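You operate a simulated robot arm through the tools that you are given. There is no shell and no other tool.

You run a simulated robot arm. Do the job below in one go: nothing can be reset, and whatever is moved stays where it is left.

Task
Switch the sealer off and fit the full roll from the sealer table.
Fine: it goes on the film spindle; the nearly empty roll goes on the sealer table; clamp the new roll; the other rolls and cores stay where they are. Set down upright: film roll.

Only the result counts: the job must be done as asked and must still hold three seconds after the hand-in. Knocking over, shifting, dropping, spilling or breaking anything else fails it.

Robot
A 7-joint arm with a two-finger parallel gripper, fixed in place. Base frame: the origin is at the foot of the arm, x ahead of it, y to its left, z up; the work surface is at about z = 0.72. Lengths are in m, angles in rad, forces in N, time in s.
With the tool pointing down near the work surface it reaches from about 0.28 to 0.68 m from the base axis. Its first joint turns from -1.152 to 1.152 rad. Payload 1.57 kg.
The tool frame sits at the grasp point between the pads (the TCP): z along the fingers, y along the line on which they close. The tips reach 0.03 m beyond it. The gripper opens to 0.11 m. The fingers are 0.024 m wide and 0.012 m thick; the gripper's body (0.048 by 0.112 m) begins 0.078 m behind the TCP.
Orientation is that of the tool frame in the base frame, as [roll, pitch, yaw] about the fixed x, y, z axes, in that order (R = Rz(yaw) Ry(pitch) Rx(roll)). With the fingers straight down and closing along the base's y, the tool's x points along the base's -x, its y along +y and its z along -z.

Tools
- The arm moves only by the tool drive_tool. Its argument "steps" is a list of rows, each a list of 7 numbers: the opening in per cent of the stroke, from 0 (shut) to 100 (fully open), then the shift along the base's x, y, z in units of 40 mm (1.0 is 40 mm), then the turn, a rotation vector about the base's x, y, z in units of 6 degrees (1.0 is 6 degrees). In form: [[claw, x, y, z, ax, ay, az], ...]. A call has 1 to 20 rows; each row shifts and turns the commanded pose from where the row before left it. A call with a number of a shift or a turn outside -1 to 1 is refused whole. Rows are played at 5 a second. More than 0.05 m and 0.15 rad between two rows, or a gripper value outside its range, and nothing of the call is played. A pose out of reach is approached as far as the arm can. The call stops where the force on the tool passes 50 N (or 10 N more than at its start, if that is more) or the arm is blocked; 0.2 s more then pass. Each finger travels about 0.108 m/s and halts on what it meets, pressing with about 29 N; the grip force reading is that of the motor and also rises with nothing between the fingers. The clock runs only during rows and for 0.2 s after the last one: add rows that do not move to give the fingers time. It gives the time, the measured TCP pose, the force on the tool (base axes), the opening and the grip force at its end, in the units of the frame above (readings bear some noise), with the torque about the TCP (base axes, N m) and any sound that the robot's microphone picked up, and new pictures: "views" is both (left out), scene, wrist or none.
- Cameras (640 x 400 px; columns grow to the right, rows downward): "scene" is fixed at [0.1625, -0.4062, 1.4041]; the picture's right is [0.66, -0.75, 0.00], its down [-0.49, -0.43, -0.76] and it looks along [0.57, 0.50, -0.65] (base axes); focal length 214 px, centre (320, 200). "wrist" rides on the gripper at [0.07, 0.016, -0.141] in the tool frame; the picture's right is [-0.23, 0.97, 0.00], its down [-0.86, -0.20, -0.48] and it looks along [-0.47, -0.11, 0.88] (tool axes); focal length 222 px, centre (320, 200). There is no depth. A picture from a camera that has moved, and an enlarged one, comes with that camera's place and axes in the base frame and with its lens. The place of the scene camera against the robot may be out by one fixed shift of up to 0.018 m in any direction.
- inspect(camera, box): a new picture of the part [left, top, right, bottom] of that camera's present view, enlarged. No time passes.
- close_job(): hands the job in; it is judged then, once.

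Nothing tells you positions but the pictures and the camera data. Unless the task says otherwise, let go and move clear before handing in.

The tools are called after "Call:" as name(argument=value, ...) on one line, values as JSON. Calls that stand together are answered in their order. drive_tool: Moves the arm, as the interface text tells. Its arguments: {"type":"object","properties":{"steps":{"type":"array","items":{"type":"array","items":{"type":"number"}}},"views":{"type":"string","enum":["both","scene","wrist","none"]}},"required":["steps"]} The other tools are called the same way: inspect (camera, box) takes an enlarged picture of a part of a camera's view; close_job () hands the job in.

At the start:

```text
clock: 0.0
tcp_pos: [0.3096, -0.1436, 1.3178]
ee_rot: [-3.141, 0.0, -3.141]
wrist_force: [0.1, -0.3, 0.1]
ft_torque: [-0.01, 0.0, 0.01]
finger_gap: 0.1101
gripper_force: 0.1
```

scene: 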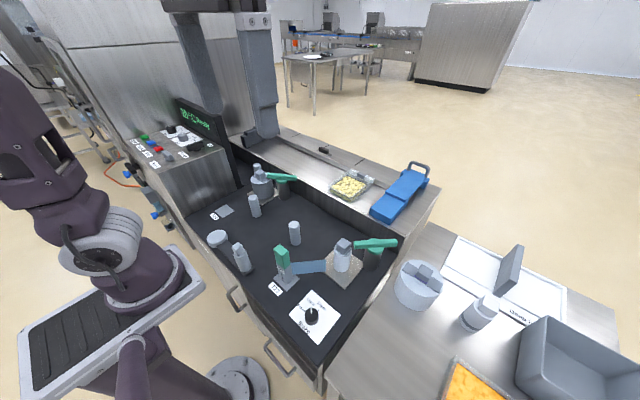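
wrist: 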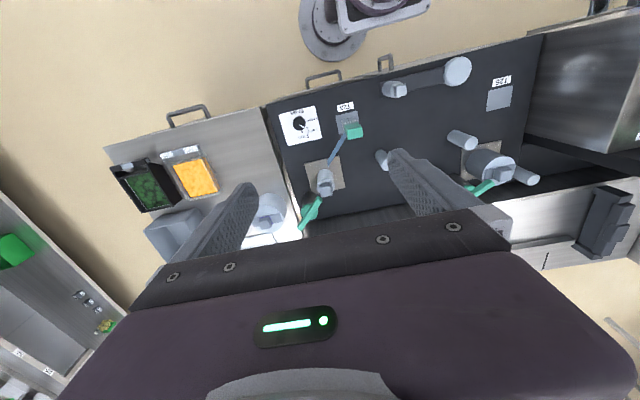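

I see a dark table with several spindles/rolls, a dial, a control box with buttons on the left and a steel side table with trays on the right. I'll enlarge several parts to identify the sealer, switch, spindle, rolls and clamp.

Call:
inspect(camera="scene", box=[180, 150, 340, 250])

Call:
inspect(camera="scene", box=[250, 225, 410, 355])

Call:
inspect(camera="scene", box=[110, 90, 250, 190])

Call:
inspect(camera="scene", box=[380, 225, 600, 400])

Call:
inspect(camera="wrist", box=[260, 30, 560, 240])

Call:
inspect(camera="wrist", box=[90, 130, 320, 270])

```text
4.00 times, centred on (260, 200) of scene
camera zoom: at [0.1625, -0.4062, 1.4041], right [0.66, -0.75, 0.0], down [-0.49, -0.43, -0.76], along [0.57, 0.5, -0.65], focal length 858 px, centre (560, 200)
```

zoom: 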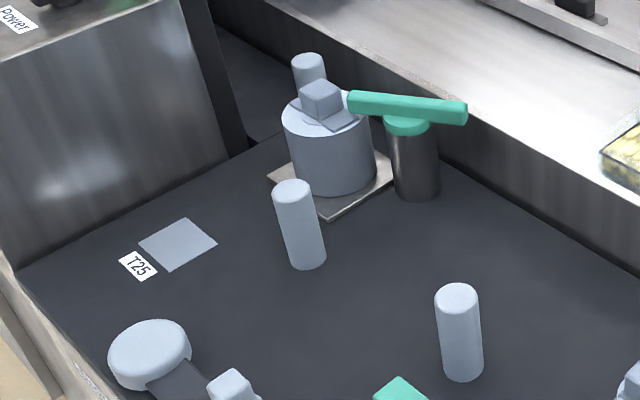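

```text
3.08 times, centred on (330, 290) of scene
camera zoom: at [0.1625, -0.4062, 1.4041], right [0.66, -0.75, 0.0], down [-0.49, -0.43, -0.76], along [0.57, 0.5, -0.65], focal length 660 px, centre (289, -77)
```

zoom: 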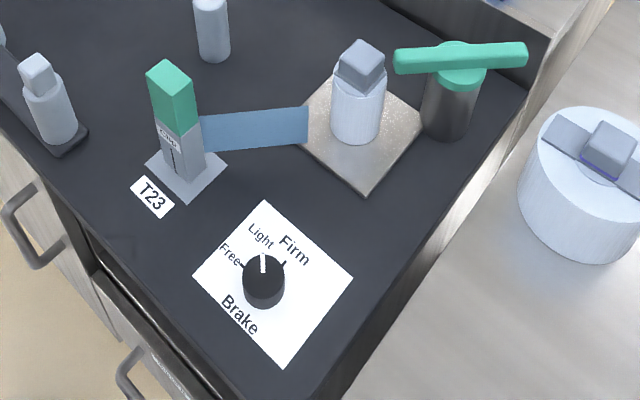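

```text
4.00 times, centred on (180, 140) of scene
camera zoom: at [0.1625, -0.4062, 1.4041], right [0.66, -0.75, 0.0], down [-0.49, -0.43, -0.76], along [0.57, 0.5, -0.65], focal length 858 px, centre (880, 440)
```

zoom: 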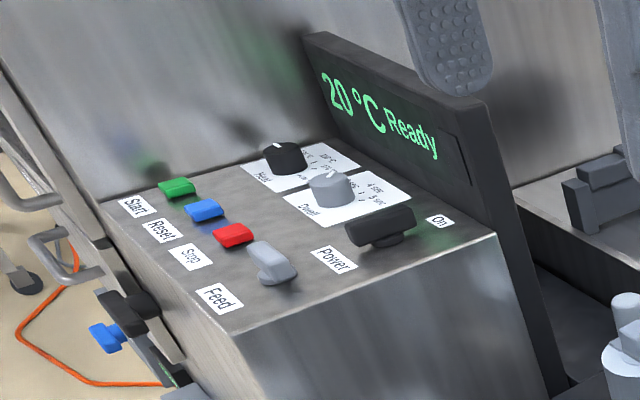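

```text
2.29 times, centred on (490, 312) of scene
camera zoom: at [0.1625, -0.4062, 1.4041], right [0.66, -0.75, 0.0], down [-0.49, -0.43, -0.76], along [0.57, 0.5, -0.65], focal length 490 px, centre (-69, -57)
```

zoom: 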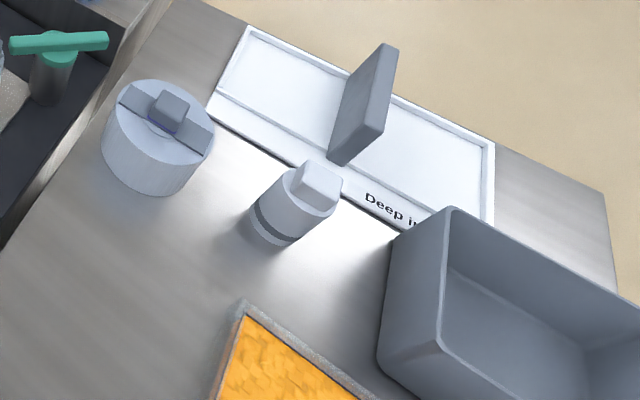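

```text
1.90 times, centred on (410, 135) of wrist
camera zoom: at [0.24, -0.1285, 1.4616], right [0.23, 0.97, 0.0], down [0.86, -0.2, 0.48], along [0.47, -0.11, -0.88], focal length 423 px, centre (149, 324)
```

zoom: 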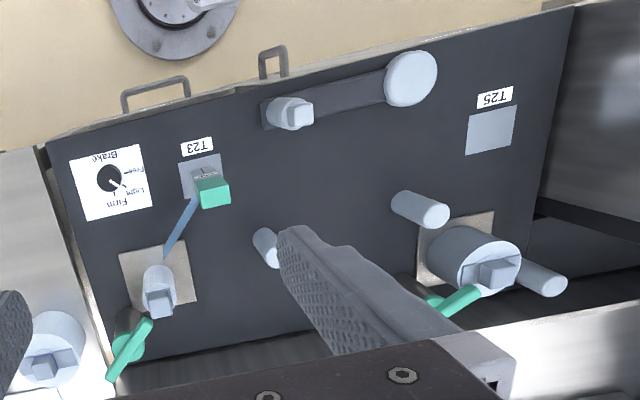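

```text
2.78 times, centred on (205, 200) of wrist
camera zoom: at [0.24, -0.1285, 1.4616], right [0.23, 0.97, 0.0], down [0.86, -0.2, 0.48], along [0.47, -0.11, -0.88], focal length 618 px, centre (640, 200)
```

zoom: 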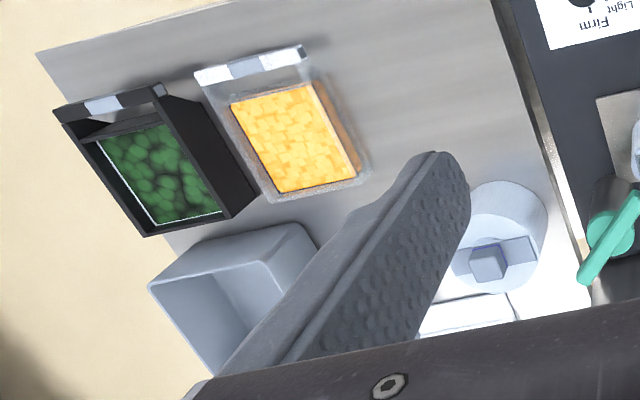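

The deck appears to have two film spindles (nearly empty roll at T23, full one at T25), a control box with a Power knob to the left, and the full roll on the steel table to the right. I'll move high up toward +y to view the control box with the wrist camera first.

Call:
drive_tool(steps=[[100, 0, 1, 0, 0, 0, 0], [100, 0, 1, 0, 0, 0, 0], [100, 0, 1, 0, 0, 0, 0], [100, 0, 1, 0, 0, 0, 0], [100, 0, 1, 0, 0, 0, 0], [100, 0, 1, 0, 0, 0, 0], [100, 0, 1, 0, 0, 0, 0]])

```text
clock: 1.6
tcp_pos: [0.3114, 0.1329, 1.3185]
ee_rot: [-3.141, -0.001, -3.141]
wrist_force: [0.4, 0.8, 0.0]
ft_torque: [-0.04, -0.02, -0.02]
finger_gap: 0.1099
gripper_force: 0.0
camera wrist: at [0.2417, 0.15, 1.4615], right [0.23, 0.97, 0.0], down [0.85, -0.2, 0.48], along [0.47, -0.11, -0.88], focal length 222 px, centre (320, 200)
```

scene: 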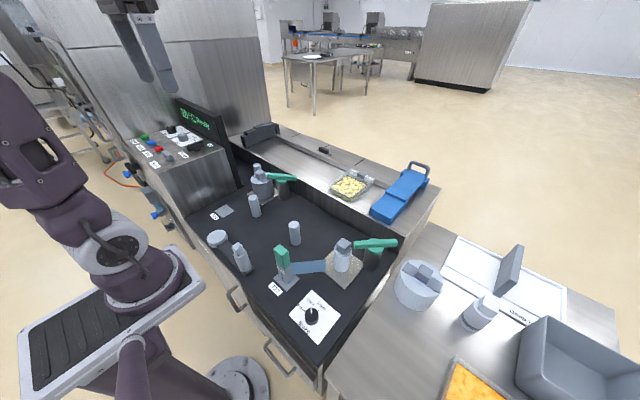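
wrist: 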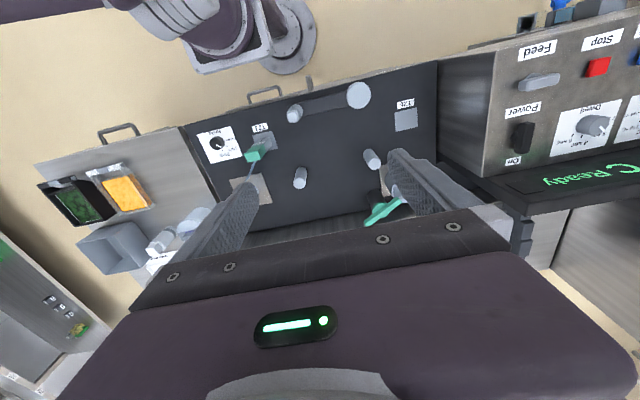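

Call:
inspect(camera="wrist", box=[430, 10, 640, 220])

Call:
inspect(camera="wrist", box=[180, 70, 440, 240])

Call:
inspect(camera="scene", box=[120, 110, 250, 190])

```text
1.90 times, centred on (535, 115) of wrist
camera zoom: at [0.2417, 0.15, 1.4615], right [0.23, 0.97, 0.0], down [0.85, -0.2, 0.48], along [0.47, -0.11, -0.88], focal length 423 px, centre (-90, 362)
```

zoom: 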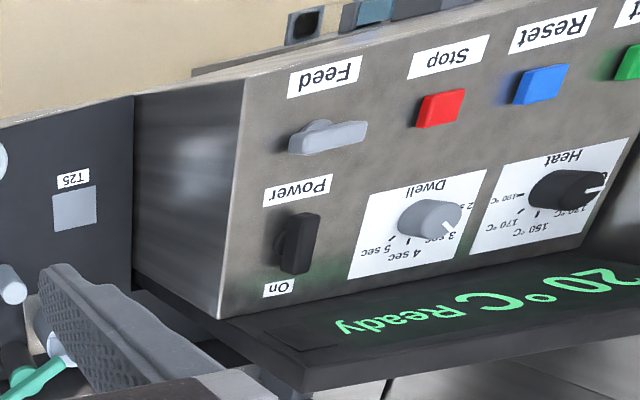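

```text
2.35 times, centred on (310, 155) of wrist
camera zoom: at [0.2417, 0.15, 1.4615], right [0.23, 0.97, 0.0], down [0.85, -0.2, 0.48], along [0.47, -0.11, -0.88], focal length 523 px, centre (344, 306)
```

zoom: 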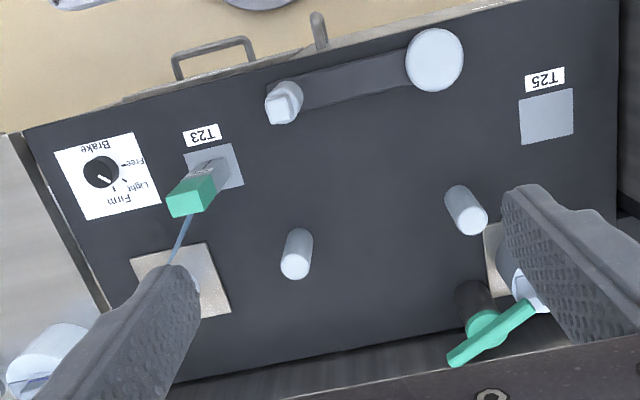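

```text
4.92 times, centred on (185, 150) of scene
camera zoom: at [0.1625, -0.4062, 1.4041], right [0.66, -0.75, 0.0], down [-0.49, -0.43, -0.76], along [0.57, 0.5, -0.65], focal length 1056 px, centre (985, 446)
```

zoom: 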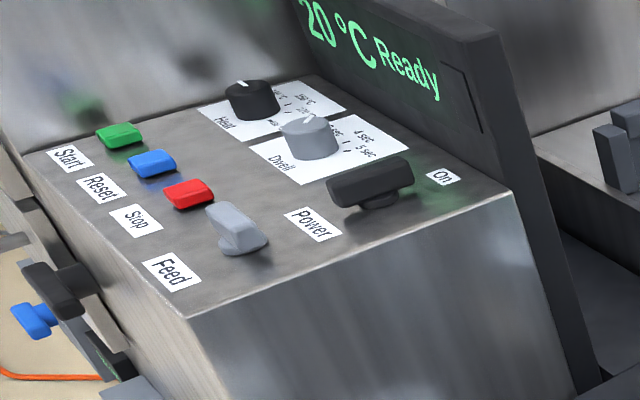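

The Power handle (black bar) is on the control box at about (0.455, 0.555, 0.97), pointing at its "On" label; the deck is at z≈0.72. I'll move closer above the control box to see how the switch works.

Call:
drive_tool(steps=[[100, 0.2, 0.96, -0.25, 0, 0, 0], [100, 0.2, 0.96, -0.25, 0, 0, 0], [100, 0.2, 0.96, -0.25, 0, 0, 0], [100, 0.2, 0.96, -0.25, 0, 0, 0], [100, 0.2, 0.96, -0.25, 0, 0, 0], [100, 0.2, 0.96, -0.25, 0, 0, 0], [100, 0.2, 0.96, -0.25, 0, 0, 0]])

```text
clock: 3.2
tcp_pos: [0.3564, 0.3787, 1.2458]
ee_rot: [-3.141, 0.002, 3.141]
wrist_force: [-0.7, 0.7, 0.2]
ft_torque: [0.01, 0.04, 0.02]
finger_gap: 0.1098
gripper_force: 0.0
out of reach, approached as far as the arm can: row 7
camera wrist: at [0.2867, 0.3955, 1.3879], right [0.23, 0.97, 0.0], down [0.85, -0.2, 0.48], along [0.47, -0.11, -0.88], focal length 222 px, centre (320, 200)
```

scene: 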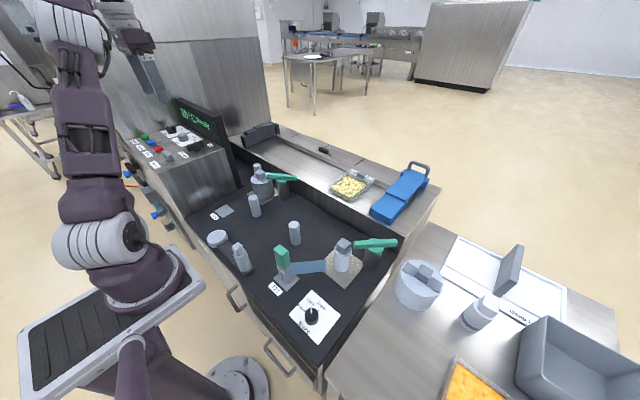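
wrist: 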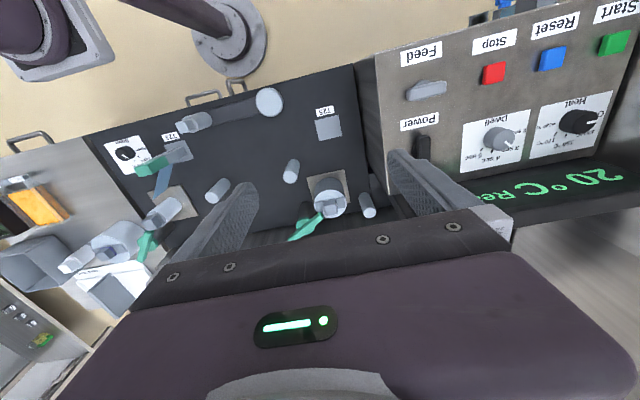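

Call:
inspect(camera="wrist", box=[370, 20, 530, 170])

Call:
inspect(camera="wrist", box=[80, 80, 400, 280])

```text
2.67 times, centred on (450, 95) of wrist
camera zoom: at [0.2867, 0.3955, 1.3879], right [0.23, 0.97, 0.0], down [0.85, -0.2, 0.48], along [0.47, -0.11, -0.88], focal length 592 px, centre (-27, 480)
```

zoom: 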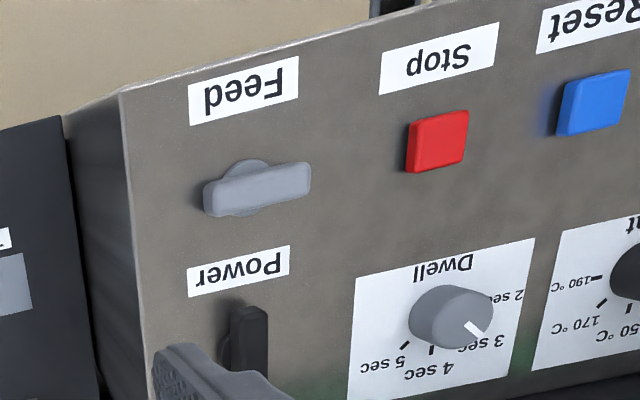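

```text
2.00 times, centred on (240, 180) of wrist
camera zoom: at [0.2867, 0.3955, 1.3879], right [0.23, 0.97, 0.0], down [0.85, -0.2, 0.48], along [0.47, -0.11, -0.88], focal length 444 px, centre (480, 240)
```

zoom: 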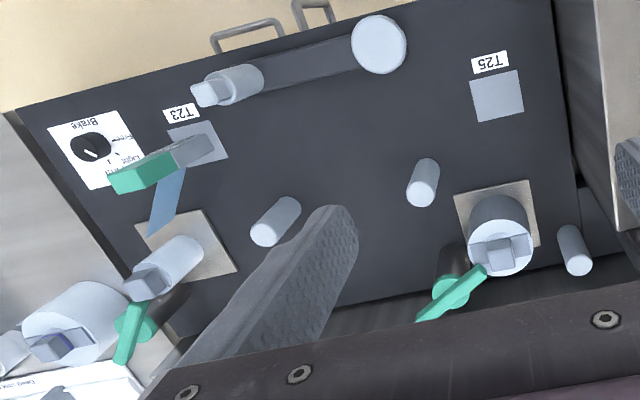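

The Power handle is a rotary bar (about 7 cm long, on a box top at z≈0.95), lying along x toward "On". I'll tilt the tool forward (toward +x) to gain reach and get a straight look at it.

Call:
drive_tool(steps=[[100, 0, 0.0, -0.3, 0, -0.95, 0], [100, 0, 0.1, -0.3, 0, -0.95, 0], [100, 0, 0.3, -0.3, 0, -0.95, 0], [100, 0, 0.5, -0.3, 0, -0.95, 0], [60, 0, 0.5, -0.3, 0, -0.95, 0], [60, 0, 0.5, -0.3, 0, -0.95, 0], [60, 0, 0.5, -0.3, 0, -0.95, 0]])

```text
clock: 4.8
tcp_pos: [0.355, 0.4759, 1.1631]
ee_rot: [-3.14, 0.699, -3.141]
wrist_force: [0.6, -0.3, 0.1]
ft_torque: [-0.01, 0.0, -0.01]
finger_gap: 0.0659
gripper_force: 0.0
camera wrist: at [0.211, 0.4933, 1.2277], right [0.17, 0.97, 0.15], down [0.35, -0.2, 0.92], along [0.92, -0.11, -0.37], focal length 222 px, centre (320, 200)
```

scene: 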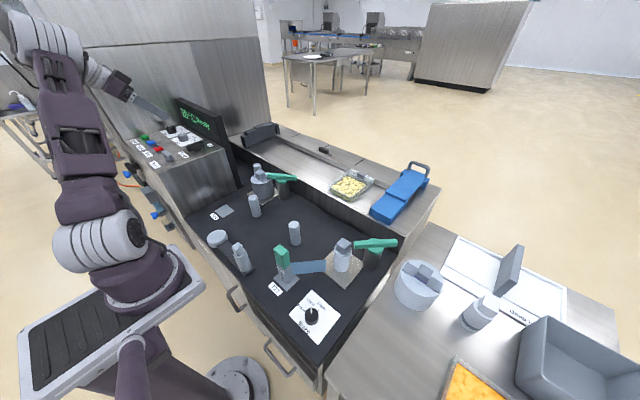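
wrist: 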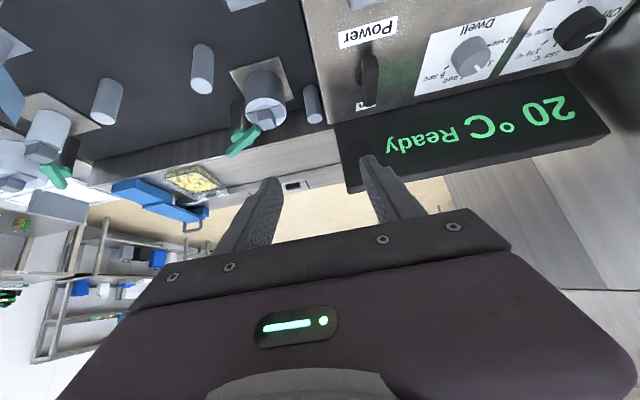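

Call:
inspect(camera="wrist", box=[320, 10, 440, 130])

Call:
inspect(camera="scene", box=[100, 70, 240, 180])

```text
3.33 times, centred on (380, 70) of wrist
camera zoom: at [0.211, 0.4933, 1.2277], right [0.17, 0.97, 0.15], down [0.35, -0.2, 0.92], along [0.92, -0.11, -0.37], focal length 740 px, centre (120, 633)
```

zoom: 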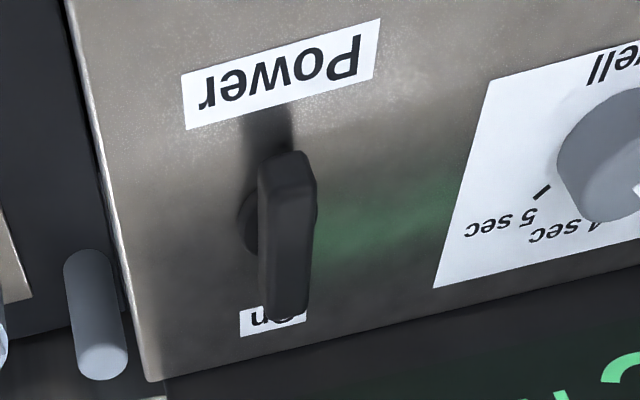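

```text
3.64 times, centred on (170, 125) of scene
camera zoom: at [0.1625, -0.4062, 1.4041], right [0.66, -0.75, 0.0], down [-0.49, -0.43, -0.76], along [0.57, 0.5, -0.65], focal length 780 px, centre (866, 473)
```

zoom: 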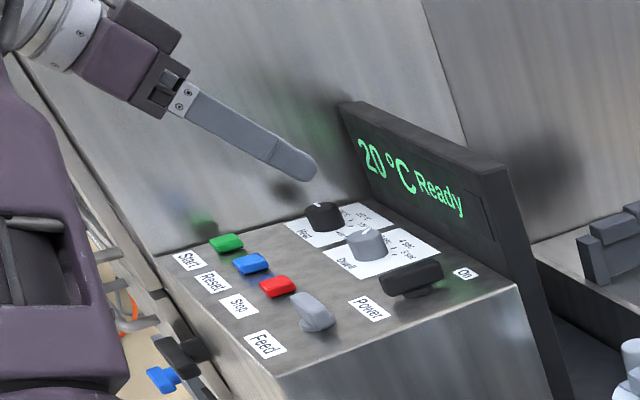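

The bar is clear now: centre about (0.446, 0.558), top z≈0.985, with "On" at its +x end. I'll move above it with the tilted tool and check alignment.

Call:
drive_tool(steps=[[60, 0.625, 0.683, -0.5, 0, 0, 0], [60, 0.625, 0.683, -0.5, 0, 0, 0], [60, 0.625, 0.683, -0.5, 0, 0, 0], [60, 0, 0, -0.5, 0, 0, 0], [60, 0, 0, 0, 0, 0, 0]])

```text
clock: 6.0
tcp_pos: [0.4215, 0.5407, 1.0902]
ee_rot: [3.141, 0.697, 3.141]
wrist_force: [0.4, 0.6, 0.5]
ft_torque: [-0.04, 0.02, -0.02]
finger_gap: 0.0662
gripper_force: 0.0
out of reach, approached as far as the arm can: row 3
camera wrist: at [0.2783, 0.5579, 1.1555], right [0.18, 0.97, 0.15], down [0.35, -0.2, 0.92], along [0.92, -0.11, -0.37], focal length 222 px, centre (320, 200)
```

scene: 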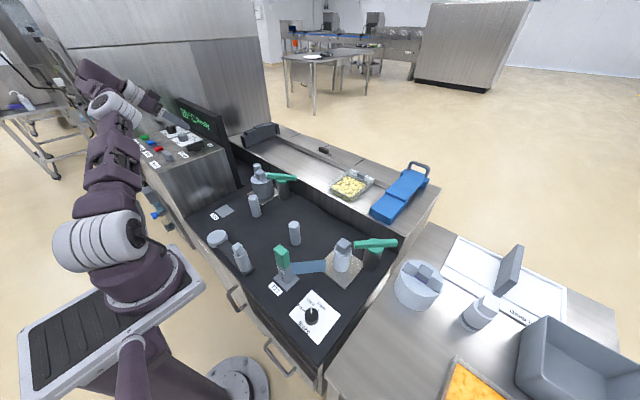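
wrist: 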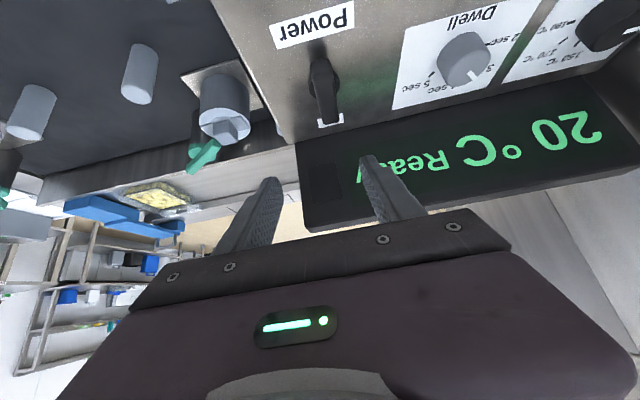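

Call:
drive_tool(steps=[[60, 0, 0, -0.6, 0, 0, 0], [60, 0, 0, -0.6, 0, 0, 0], [60, 0.2, 0.35, 0, 0, 0, 0], [60, 0, 0, 0, 0, 0, 0]])

```text
clock: 7.0
tcp_pos: [0.428, 0.5545, 1.0435]
ee_rot: [-3.141, 0.697, -3.142]
wrist_force: [0.1, 0.2, 0.3]
ft_torque: [0.02, -0.01, 0.01]
finger_gap: 0.0658
gripper_force: 0.1
camera wrist: at [0.2839, 0.5711, 1.1082], right [0.17, 0.97, 0.15], down [0.35, -0.2, 0.92], along [0.92, -0.11, -0.37], focal length 222 px, centre (320, 200)
```

scene: 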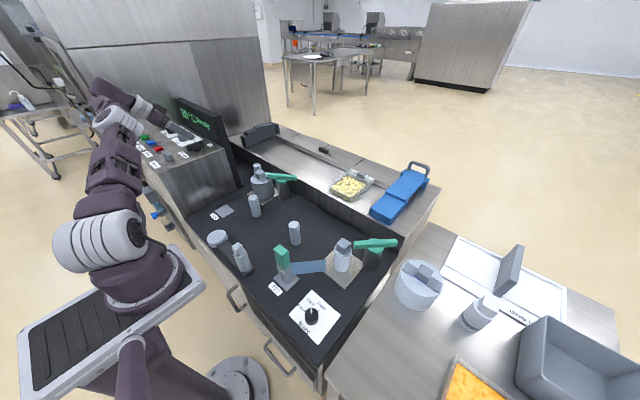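
wrist: 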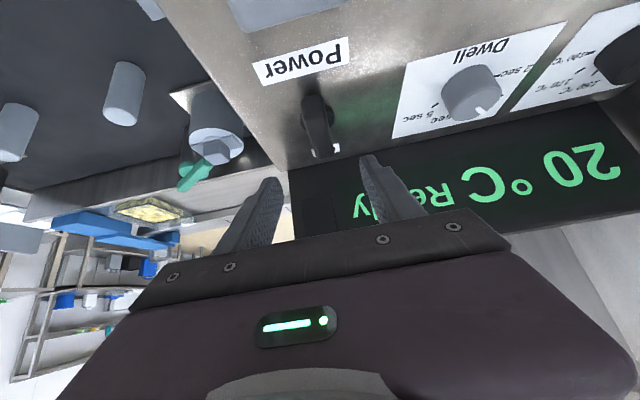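

The bar is directly between and below the fingers. I'll go down to it and close.

Call:
drive_tool(steps=[[60, 0.15, 0.15, -0.7, 0, 0, 0], [60, 0.15, 0, -0.65, 0, 0, 0], [60, 0, 0, 0, 0, 0, 0]])

```text
clock: 7.8
tcp_pos: [0.4399, 0.5574, 0.9892]
ee_rot: [3.141, 0.698, -3.14]
wrist_force: [-1.3, 0.3, -0.4]
ft_torque: [0.0, 0.02, 0.01]
finger_gap: 0.066
gripper_force: 0.0
out of reach, approached as far as the arm can: row 1
camera wrist: at [0.2958, 0.5731, 1.0545], right [0.17, 0.97, 0.15], down [0.35, -0.2, 0.92], along [0.92, -0.11, -0.37], focal length 222 px, centre (320, 200)
```

scene: 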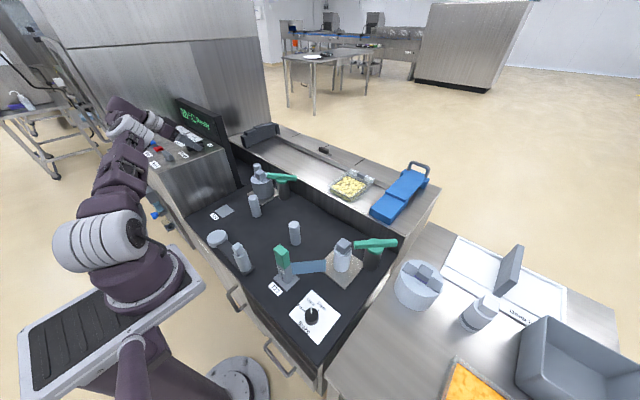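
wrist: 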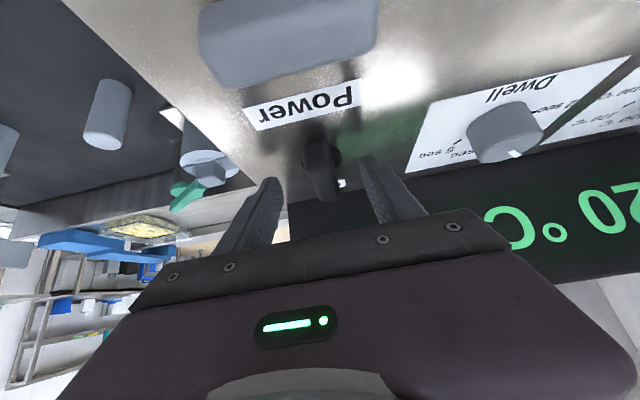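

Call:
inspect(camera="wrist", box=[230, 100, 430, 250])

Call:
inspect(camera="scene", box=[130, 90, 250, 180])

```text
2.67 times, centred on (330, 175) of wrist
camera zoom: at [0.2958, 0.5731, 1.0545], right [0.17, 0.97, 0.15], down [0.35, -0.2, 0.92], along [0.92, -0.11, -0.37], focal length 592 px, centre (293, 267)
```

zoom: 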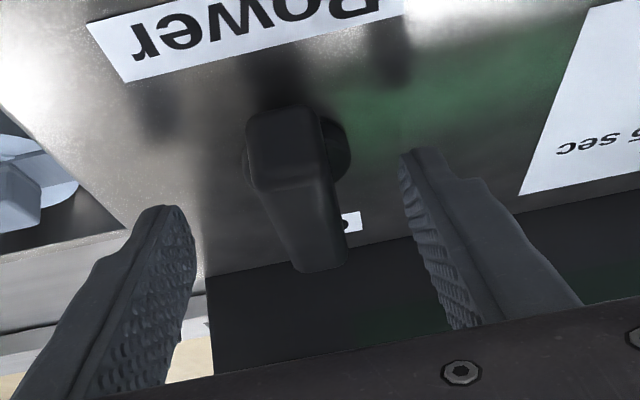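

```text
4.44 times, centred on (190, 135) of scene
camera zoom: at [0.1625, -0.4062, 1.4041], right [0.66, -0.75, 0.0], down [-0.49, -0.43, -0.76], along [0.57, 0.5, -0.65], focal length 953 px, centre (898, 489)
```

zoom: 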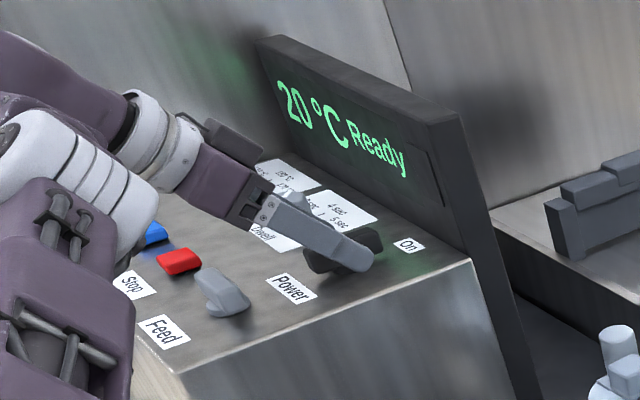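

Call:
drive_tool(steps=[[60, 0, 0, -0.15, 0, 0, 0], [30, 0, 0, 0, 0, 0, 0], [0, 0, 0, 0, 0, 0, 0], [0, 0, 0, 0, 0, 0, 0], [0, 0, 0, 0, 0, 0, 0]])

```text
clock: 9.0
tcp_pos: [0.4372, 0.5599, 0.9833]
ee_rot: [3.133, 0.697, -3.139]
wrist_force: [2.0, 38.6, 4.9]
ft_torque: [1.0, -0.89, 0.5]
finger_gap: 0.0306
gripper_force: 39.6
camera wrist: at [0.2937, 0.5749, 1.0487], right [0.17, 0.97, 0.15], down [0.35, -0.2, 0.91], along [0.92, -0.1, -0.38], focal length 222 px, centre (320, 200)
```

scene: 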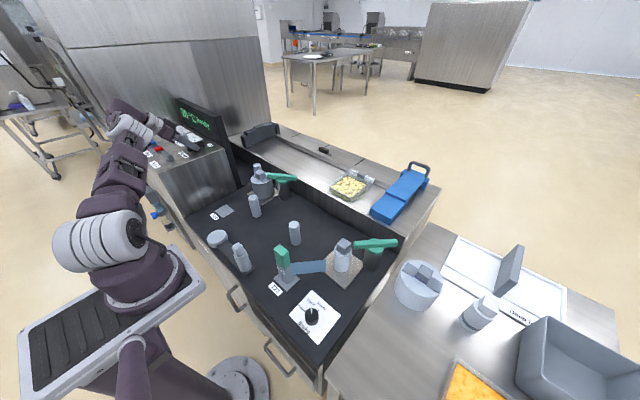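
wrist: 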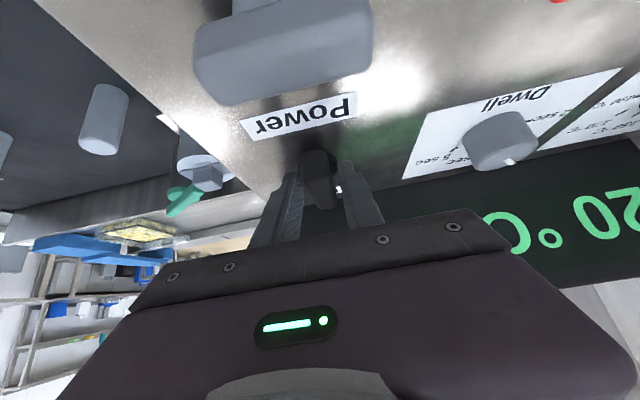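

The grip force is lopsided: the bar sits a few mm further in +y. I'll open slightly, shift +y and close again.

Call:
drive_tool(steps=[[45, 0, 0, 0, 0, 0, 0], [45, 0, 0.15, 0, 0, 0, 0], [45, 0, 0, 0, 0, 0, 0], [25, 0, 0, 0, 0, 0, 0], [0, 0, 0, 0, 0, 0, 0], [0, 0, 0, 0, 0, 0, 0]])

```text
clock: 10.4
tcp_pos: [0.4392, 0.5591, 0.9817]
ee_rot: [3.14, 0.698, 3.141]
wrist_force: [-2.5, -13.2, -3.8]
ft_torque: [-0.5, -0.15, -0.22]
finger_gap: 0.0315
gripper_force: 40.5
camera wrist: at [0.2945, 0.5768, 1.0469], right [0.17, 0.97, 0.15], down [0.35, -0.2, 0.92], along [0.92, -0.11, -0.37], focal length 222 px, centre (320, 200)
```

scene: 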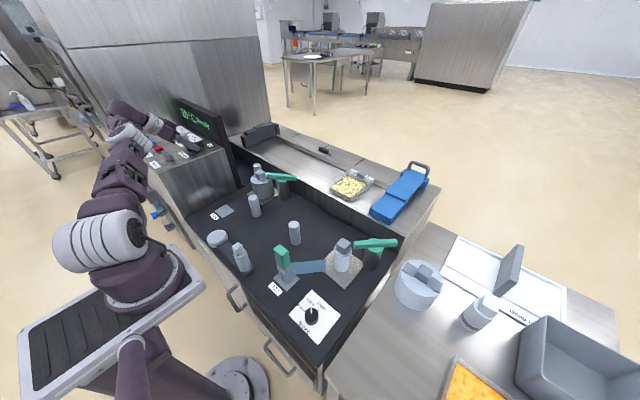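
wrist: 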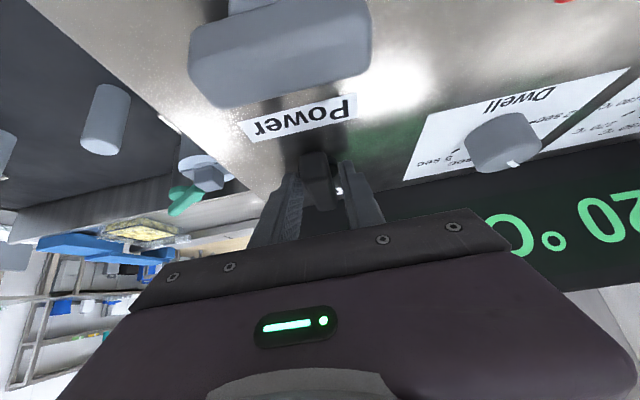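

The gap reads 0.031, likely the round boss beneath the bar rather than the bar itself. I'll raise a little and regrip on the bar only.

Call:
drive_tool(steps=[[45, 0, 0, 0, 0, 0, 0], [45, -0.05, 0, 0.25, 0, 0, 0], [45, 0, 0, 0, 0, 0, 0], [20, 0, 0, 0, 0, 0, 0], [0, 0, 0, 0, 0, 0, 0], [0, 0, 0, 0, 0, 0, 0]], views="wrist")

Call:
inspect(camera="wrist", box=[230, 100, 430, 250])

```text
clock: 11.8
tcp_pos: [0.4385, 0.5595, 0.9917]
ee_rot: [3.139, 0.698, 3.141]
wrist_force: [4.5, 12.3, 0.5]
ft_torque: [0.24, 0.07, 0.12]
finger_gap: 0.0197
gripper_force: 33.2
out of reach, approached as far as the arm can: row 2
camera wrist: at [0.2938, 0.5764, 1.0572], right [0.17, 0.97, 0.15], down [0.35, -0.2, 0.92], along [0.92, -0.11, -0.37], focal length 222 px, centre (320, 200)
```

wrist: 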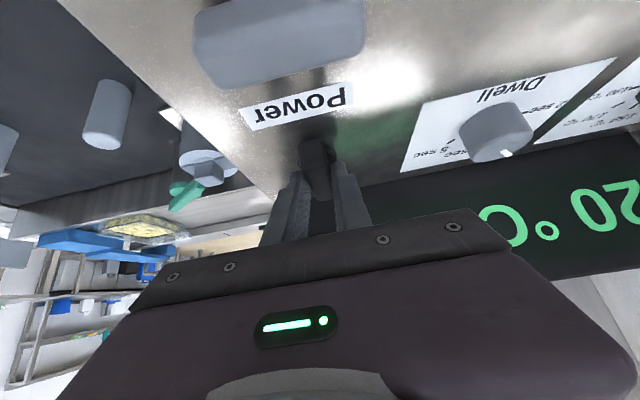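

```text
2.67 times, centred on (330, 175) of wrist
camera zoom: at [0.2938, 0.5764, 1.0572], right [0.17, 0.97, 0.15], down [0.35, -0.2, 0.92], along [0.92, -0.11, -0.37], focal length 592 px, centre (293, 267)
```

zoom: 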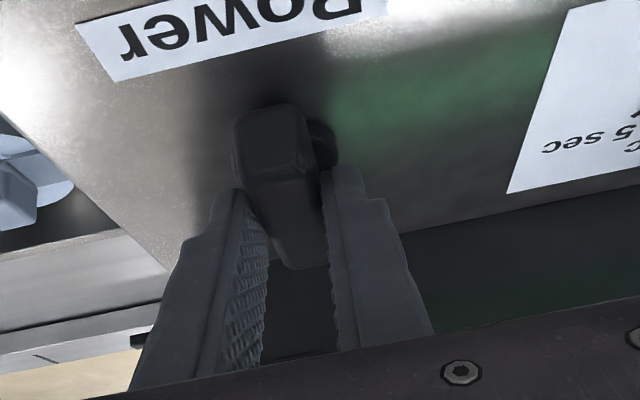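

Now the bar is gripped (gap 0.020). I'll try turning it counter-clockwise (seen from above) in small steps and watch the torque.

Call:
drive_tool(steps=[[0, 0.007, -0.02, 0, 0, 0, 1], [0, 0.007, -0.02, 0, 0, 0, 1], [0, 0.007, -0.02, 0, 0, 0, 1], [0, 0, 0, 0, 0, 0, 0]])

```text
clock: 12.8
tcp_pos: [0.4397, 0.556, 0.9932]
ee_rot: [-3.14, 0.698, -2.83]
wrist_force: [-5.8, -14.0, 8.3]
ft_torque: [-0.16, 0.15, -2.33]
finger_gap: 0.03
gripper_force: 39.5
camera wrist: at [0.2971, 0.5281, 1.0573], right [-0.13, 0.98, 0.15], down [0.39, -0.08, 0.92], along [0.91, 0.18, -0.37], focal length 222 px, centre (320, 200)
```

scene: 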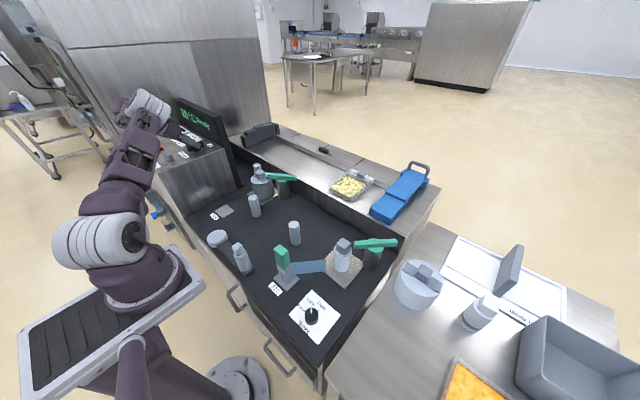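
wrist: 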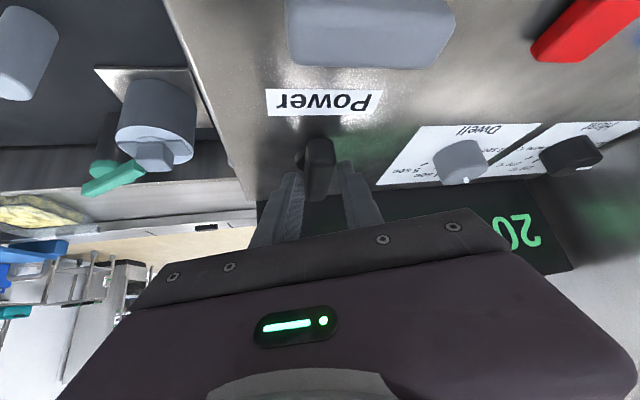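

Call:
inspect(camera="wrist", box=[230, 80, 430, 230])

```text
2.67 times, centred on (330, 155) of wrist
camera zoom: at [0.2971, 0.5281, 1.0573], right [-0.13, 0.98, 0.15], down [0.39, -0.08, 0.92], along [0.91, 0.18, -0.37], focal length 592 px, centre (293, 320)
```

zoom: 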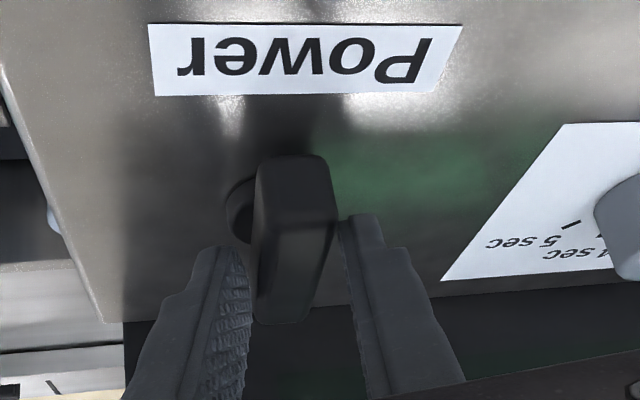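

The bar did not turn counter-clockwise (2.3 Nm, fingers were forced apart), so that side is a stop. I'll release, lift, and swing the tool to a radial tilt so I can push the bar's +x end toward −y (clockwise) with the closed fingertips.

Call:
drive_tool(steps=[[50, 0, 0, 0, 0, 0, -0.5], [55, 0, 0, 0, 0, 0, 0], [55, 0, 0, 0.5, 0, 0, 0], [55, 0, 0, 0.9, 0, 0, 0], [50, 0, 0, 0.7, 0, 0, 1], [0, 0.1, 0.1, 0, 0, 0, 1], [0, 0.1, 0.1, 0, 0, 0, 1], [0, 0.1, 0.2, 0, 0, 0, 1], [0, 0.1, 0.2, 0, 0, 0, 1], [0, 0.1, 0.2, 0, 0, 0, 0.8], [0, 0, 0, 0, 0, 0, 0]])

```text
clock: 15.2
tcp_pos: [0.4588, 0.5894, 1.0768]
ee_rot: [-3.14, 0.697, -2.273]
wrist_force: [-0.6, -0.3, 0.7]
ft_torque: [-0.01, -0.02, 0.0]
finger_gap: 0.0001
gripper_force: 21.3
camera wrist: at [0.3526, 0.491, 1.1413], right [-0.63, 0.76, 0.15], down [0.38, 0.14, 0.92], along [0.68, 0.63, -0.37], focal length 222 px, centre (320, 200)
```

scene: 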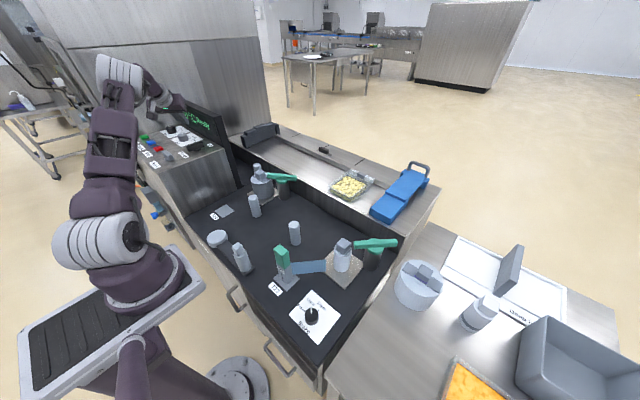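
wrist: 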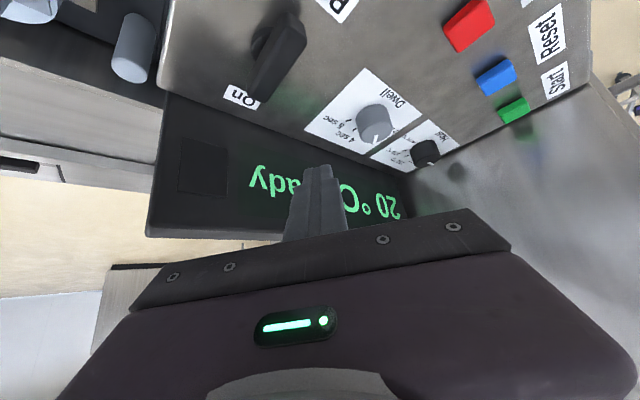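

Call:
inspect(camera="wrist", box=[200, 0, 360, 130])

```text
3.08 times, centred on (280, 65) of wrist
camera zoom: at [0.3526, 0.491, 1.1413], right [-0.63, 0.76, 0.15], down [0.38, 0.14, 0.92], along [0.68, 0.63, -0.37], focal length 684 px, centre (443, 615)
```

zoom: 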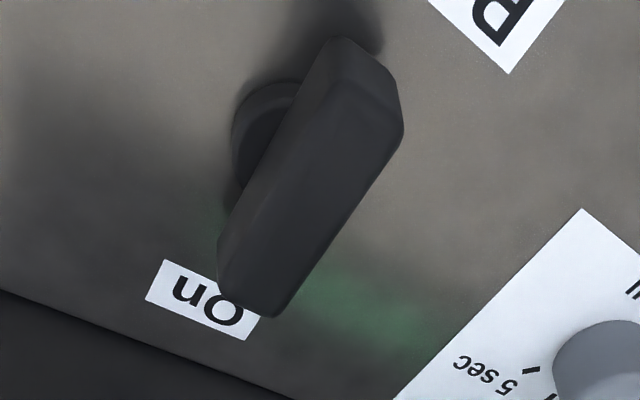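

Call:
drive_tool(steps=[[0, 0.23, 0.19, -0.5, 0, 0, 0], [0, 0, 0, -0.9, 0, 0, 0], [0, 0, 0, -0.82, 0, 0, 0], [0, 0, 0, 0, 0, 0, 0]])

Call:
inspect(camera="wrist", box=[220, 80, 420, 240])

Call:
inspect(camera="scene", box=[130, 90, 250, 180])

```text
clock: 16.2
tcp_pos: [0.4656, 0.5992, 0.9876]
ee_rot: [-3.14, 0.697, -2.274]
wrist_force: [-0.7, 0.3, -0.4]
ft_torque: [0.01, 0.02, 0.01]
finger_gap: 0.0002
gripper_force: 21.4
camera wrist: at [0.3602, 0.4994, 1.0531], right [-0.63, 0.76, 0.15], down [0.38, 0.14, 0.92], along [0.68, 0.63, -0.37], focal length 222 px, centre (320, 200)
```

scene: 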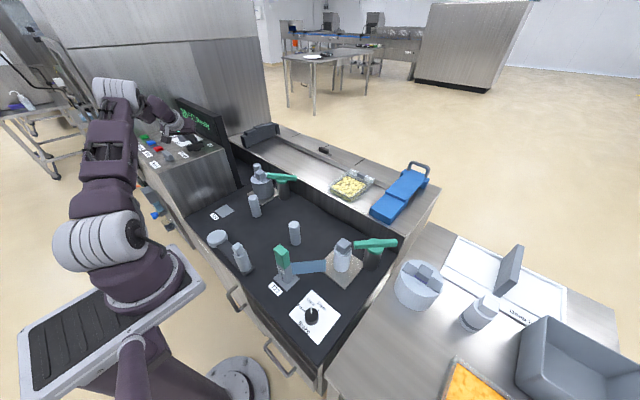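
wrist: 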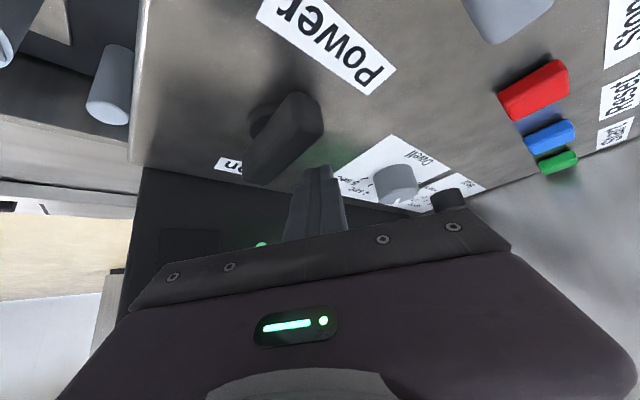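

```text
2.50 times, centred on (320, 160) of wrist
camera zoom: at [0.3602, 0.4994, 1.0531], right [-0.63, 0.76, 0.15], down [0.38, 0.14, 0.92], along [0.68, 0.63, -0.37], focal length 555 px, centre (320, 300)
```

zoom: 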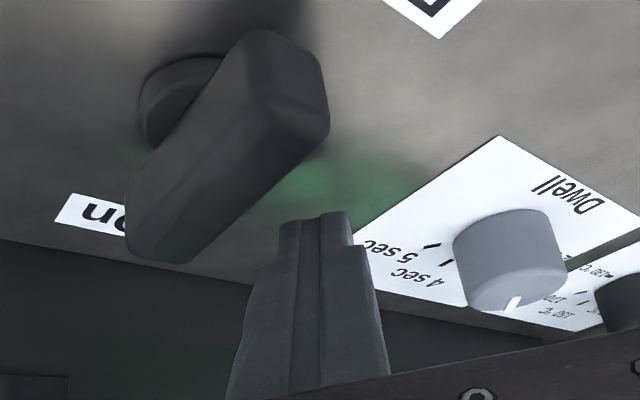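

```text
4.44 times, centred on (190, 135) of scene
camera zoom: at [0.1625, -0.4062, 1.4041], right [0.66, -0.75, 0.0], down [-0.49, -0.43, -0.76], along [0.57, 0.5, -0.65], focal length 953 px, centre (898, 489)
```

zoom: 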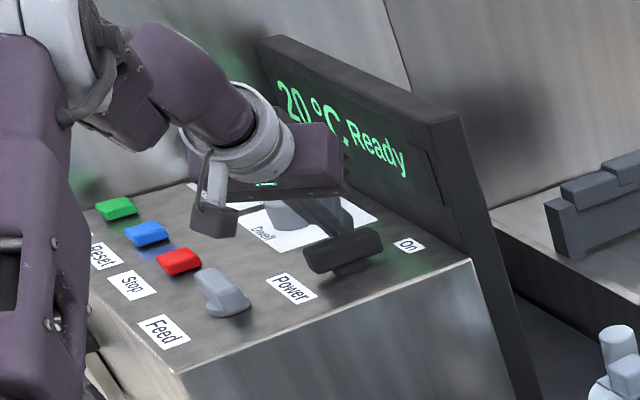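

Call:
drive_tool(steps=[[0, 0, -0.25, 0, 0, 0, 0], [0, 0, -0.2, 0, 0, 0, 0], [0, 0.13, -0.19, 0, 0, 0, 0], [0, 0.13, -0.19, 0, 0, 0, 0], [0, 0, 0, 0, 0, 0, 0]])

Call:
inspect(camera="wrist", box=[220, 80, 420, 240])

```text
clock: 17.4
tcp_pos: [0.4786, 0.5635, 0.988]
ee_rot: [3.141, 0.698, -2.275]
wrist_force: [5.4, 6.9, 10.7]
ft_torque: [-0.1, -0.03, -0.1]
finger_gap: 0.0
gripper_force: 21.1
camera wrist: at [0.3724, 0.4649, 1.0524], right [-0.63, 0.76, 0.15], down [0.38, 0.14, 0.92], along [0.68, 0.63, -0.37], focal length 222 px, centre (320, 200)
```

scene: 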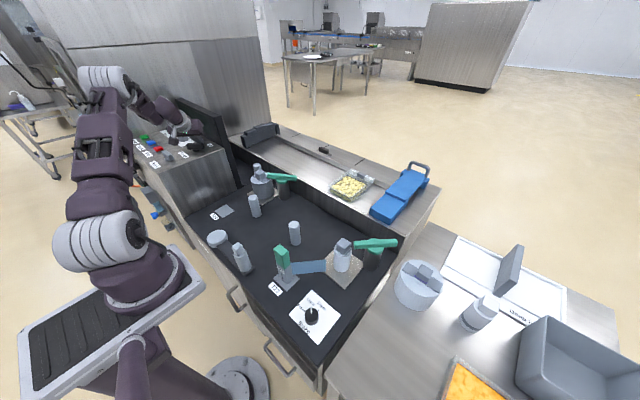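
wrist: 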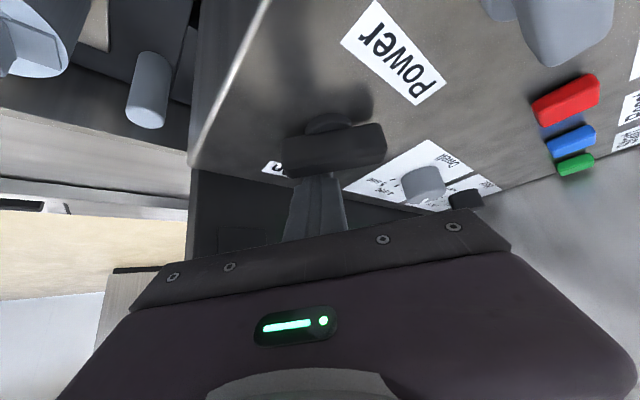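

```text
2.50 times, centred on (320, 160) of wrist
camera zoom: at [0.3724, 0.4649, 1.0524], right [-0.63, 0.76, 0.15], down [0.38, 0.14, 0.92], along [0.68, 0.63, -0.37], focal length 555 px, centre (320, 300)
```

zoom: 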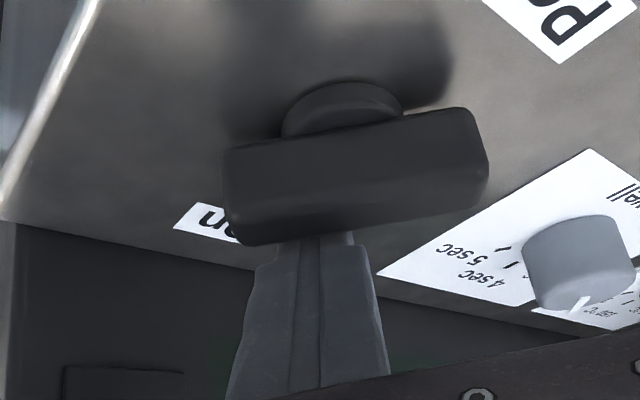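

The bar turns clockwise easily. I'll keep pushing along the arc to the full quarter turn.

Call:
drive_tool(steps=[[0, 0.05, -0.3, 0, 0, 0, 0], [0, 0.0, -0.3, 0, 0, 0, 0], [0, -0.1, -0.3, 0, 0, 0, 0], [0, -0.15, -0.15, 0, 0, 0, 0], [0, -0.15, -0.05, 0, 0, 0, 0], [0, 0, 0, 0, 0, 0, 0]])

Call:
inspect(camera="wrist", box=[220, 80, 420, 240])

Call:
inspect(camera="scene", box=[130, 80, 250, 180])

```text
clock: 18.8
tcp_pos: [0.4739, 0.5184, 0.9844]
ee_rot: [-3.133, 0.673, -2.275]
wrist_force: [2.0, -7.8, -4.1]
ft_torque: [-0.07, -0.03, 0.03]
finger_gap: 0.0002
gripper_force: 21.0
out of reach, approached as far as the arm can: row 4, 5
camera wrist: at [0.3675, 0.4228, 1.0523], right [-0.62, 0.77, 0.13], down [0.39, 0.16, 0.91], along [0.68, 0.62, -0.39], focal length 222 px, centre (320, 200)
```

scene: 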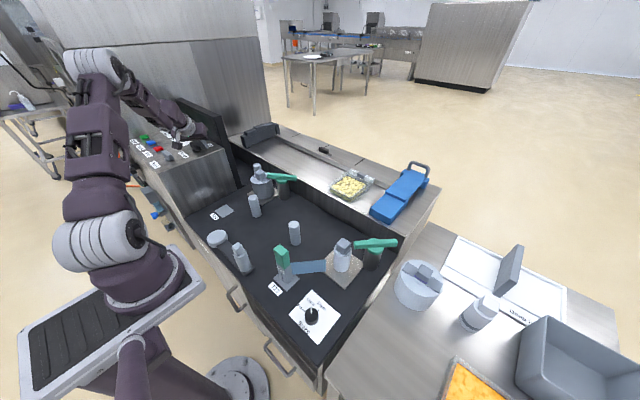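
wrist: 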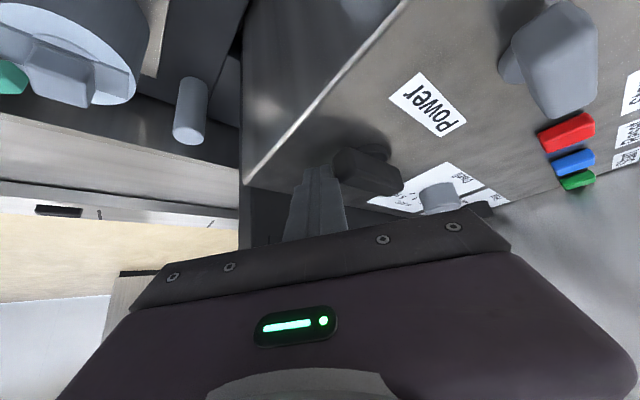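

```text
2.50 times, centred on (320, 160) of wrist
camera zoom: at [0.3675, 0.4228, 1.0523], right [-0.62, 0.77, 0.13], down [0.39, 0.16, 0.91], along [0.68, 0.62, -0.39], focal length 555 px, centre (320, 300)
```

zoom: 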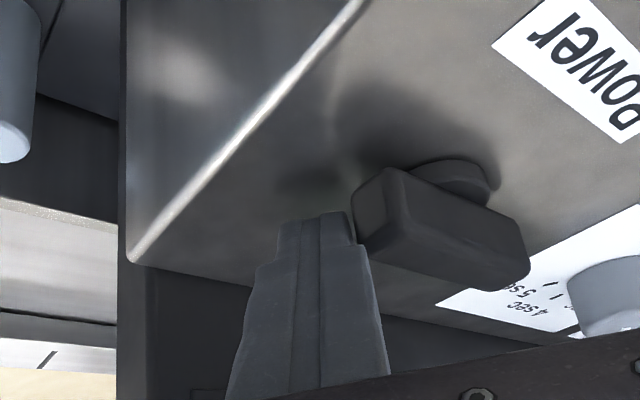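

```text
4.00 times, centred on (190, 130) of scene
camera zoom: at [0.1626, -0.4064, 1.404], right [0.66, -0.75, 0.0], down [-0.49, -0.43, -0.76], along [0.57, 0.5, -0.65], focal length 858 px, centre (840, 480)
```

zoom: 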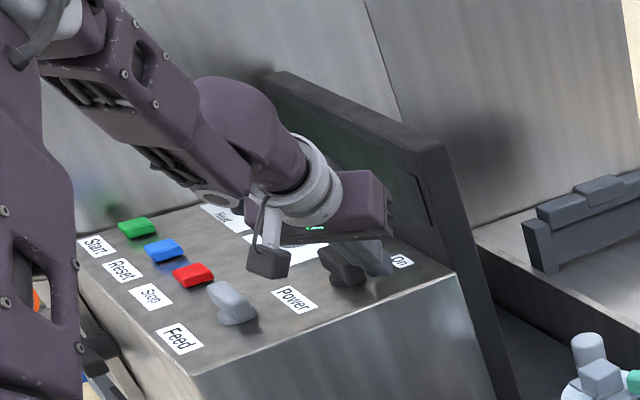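

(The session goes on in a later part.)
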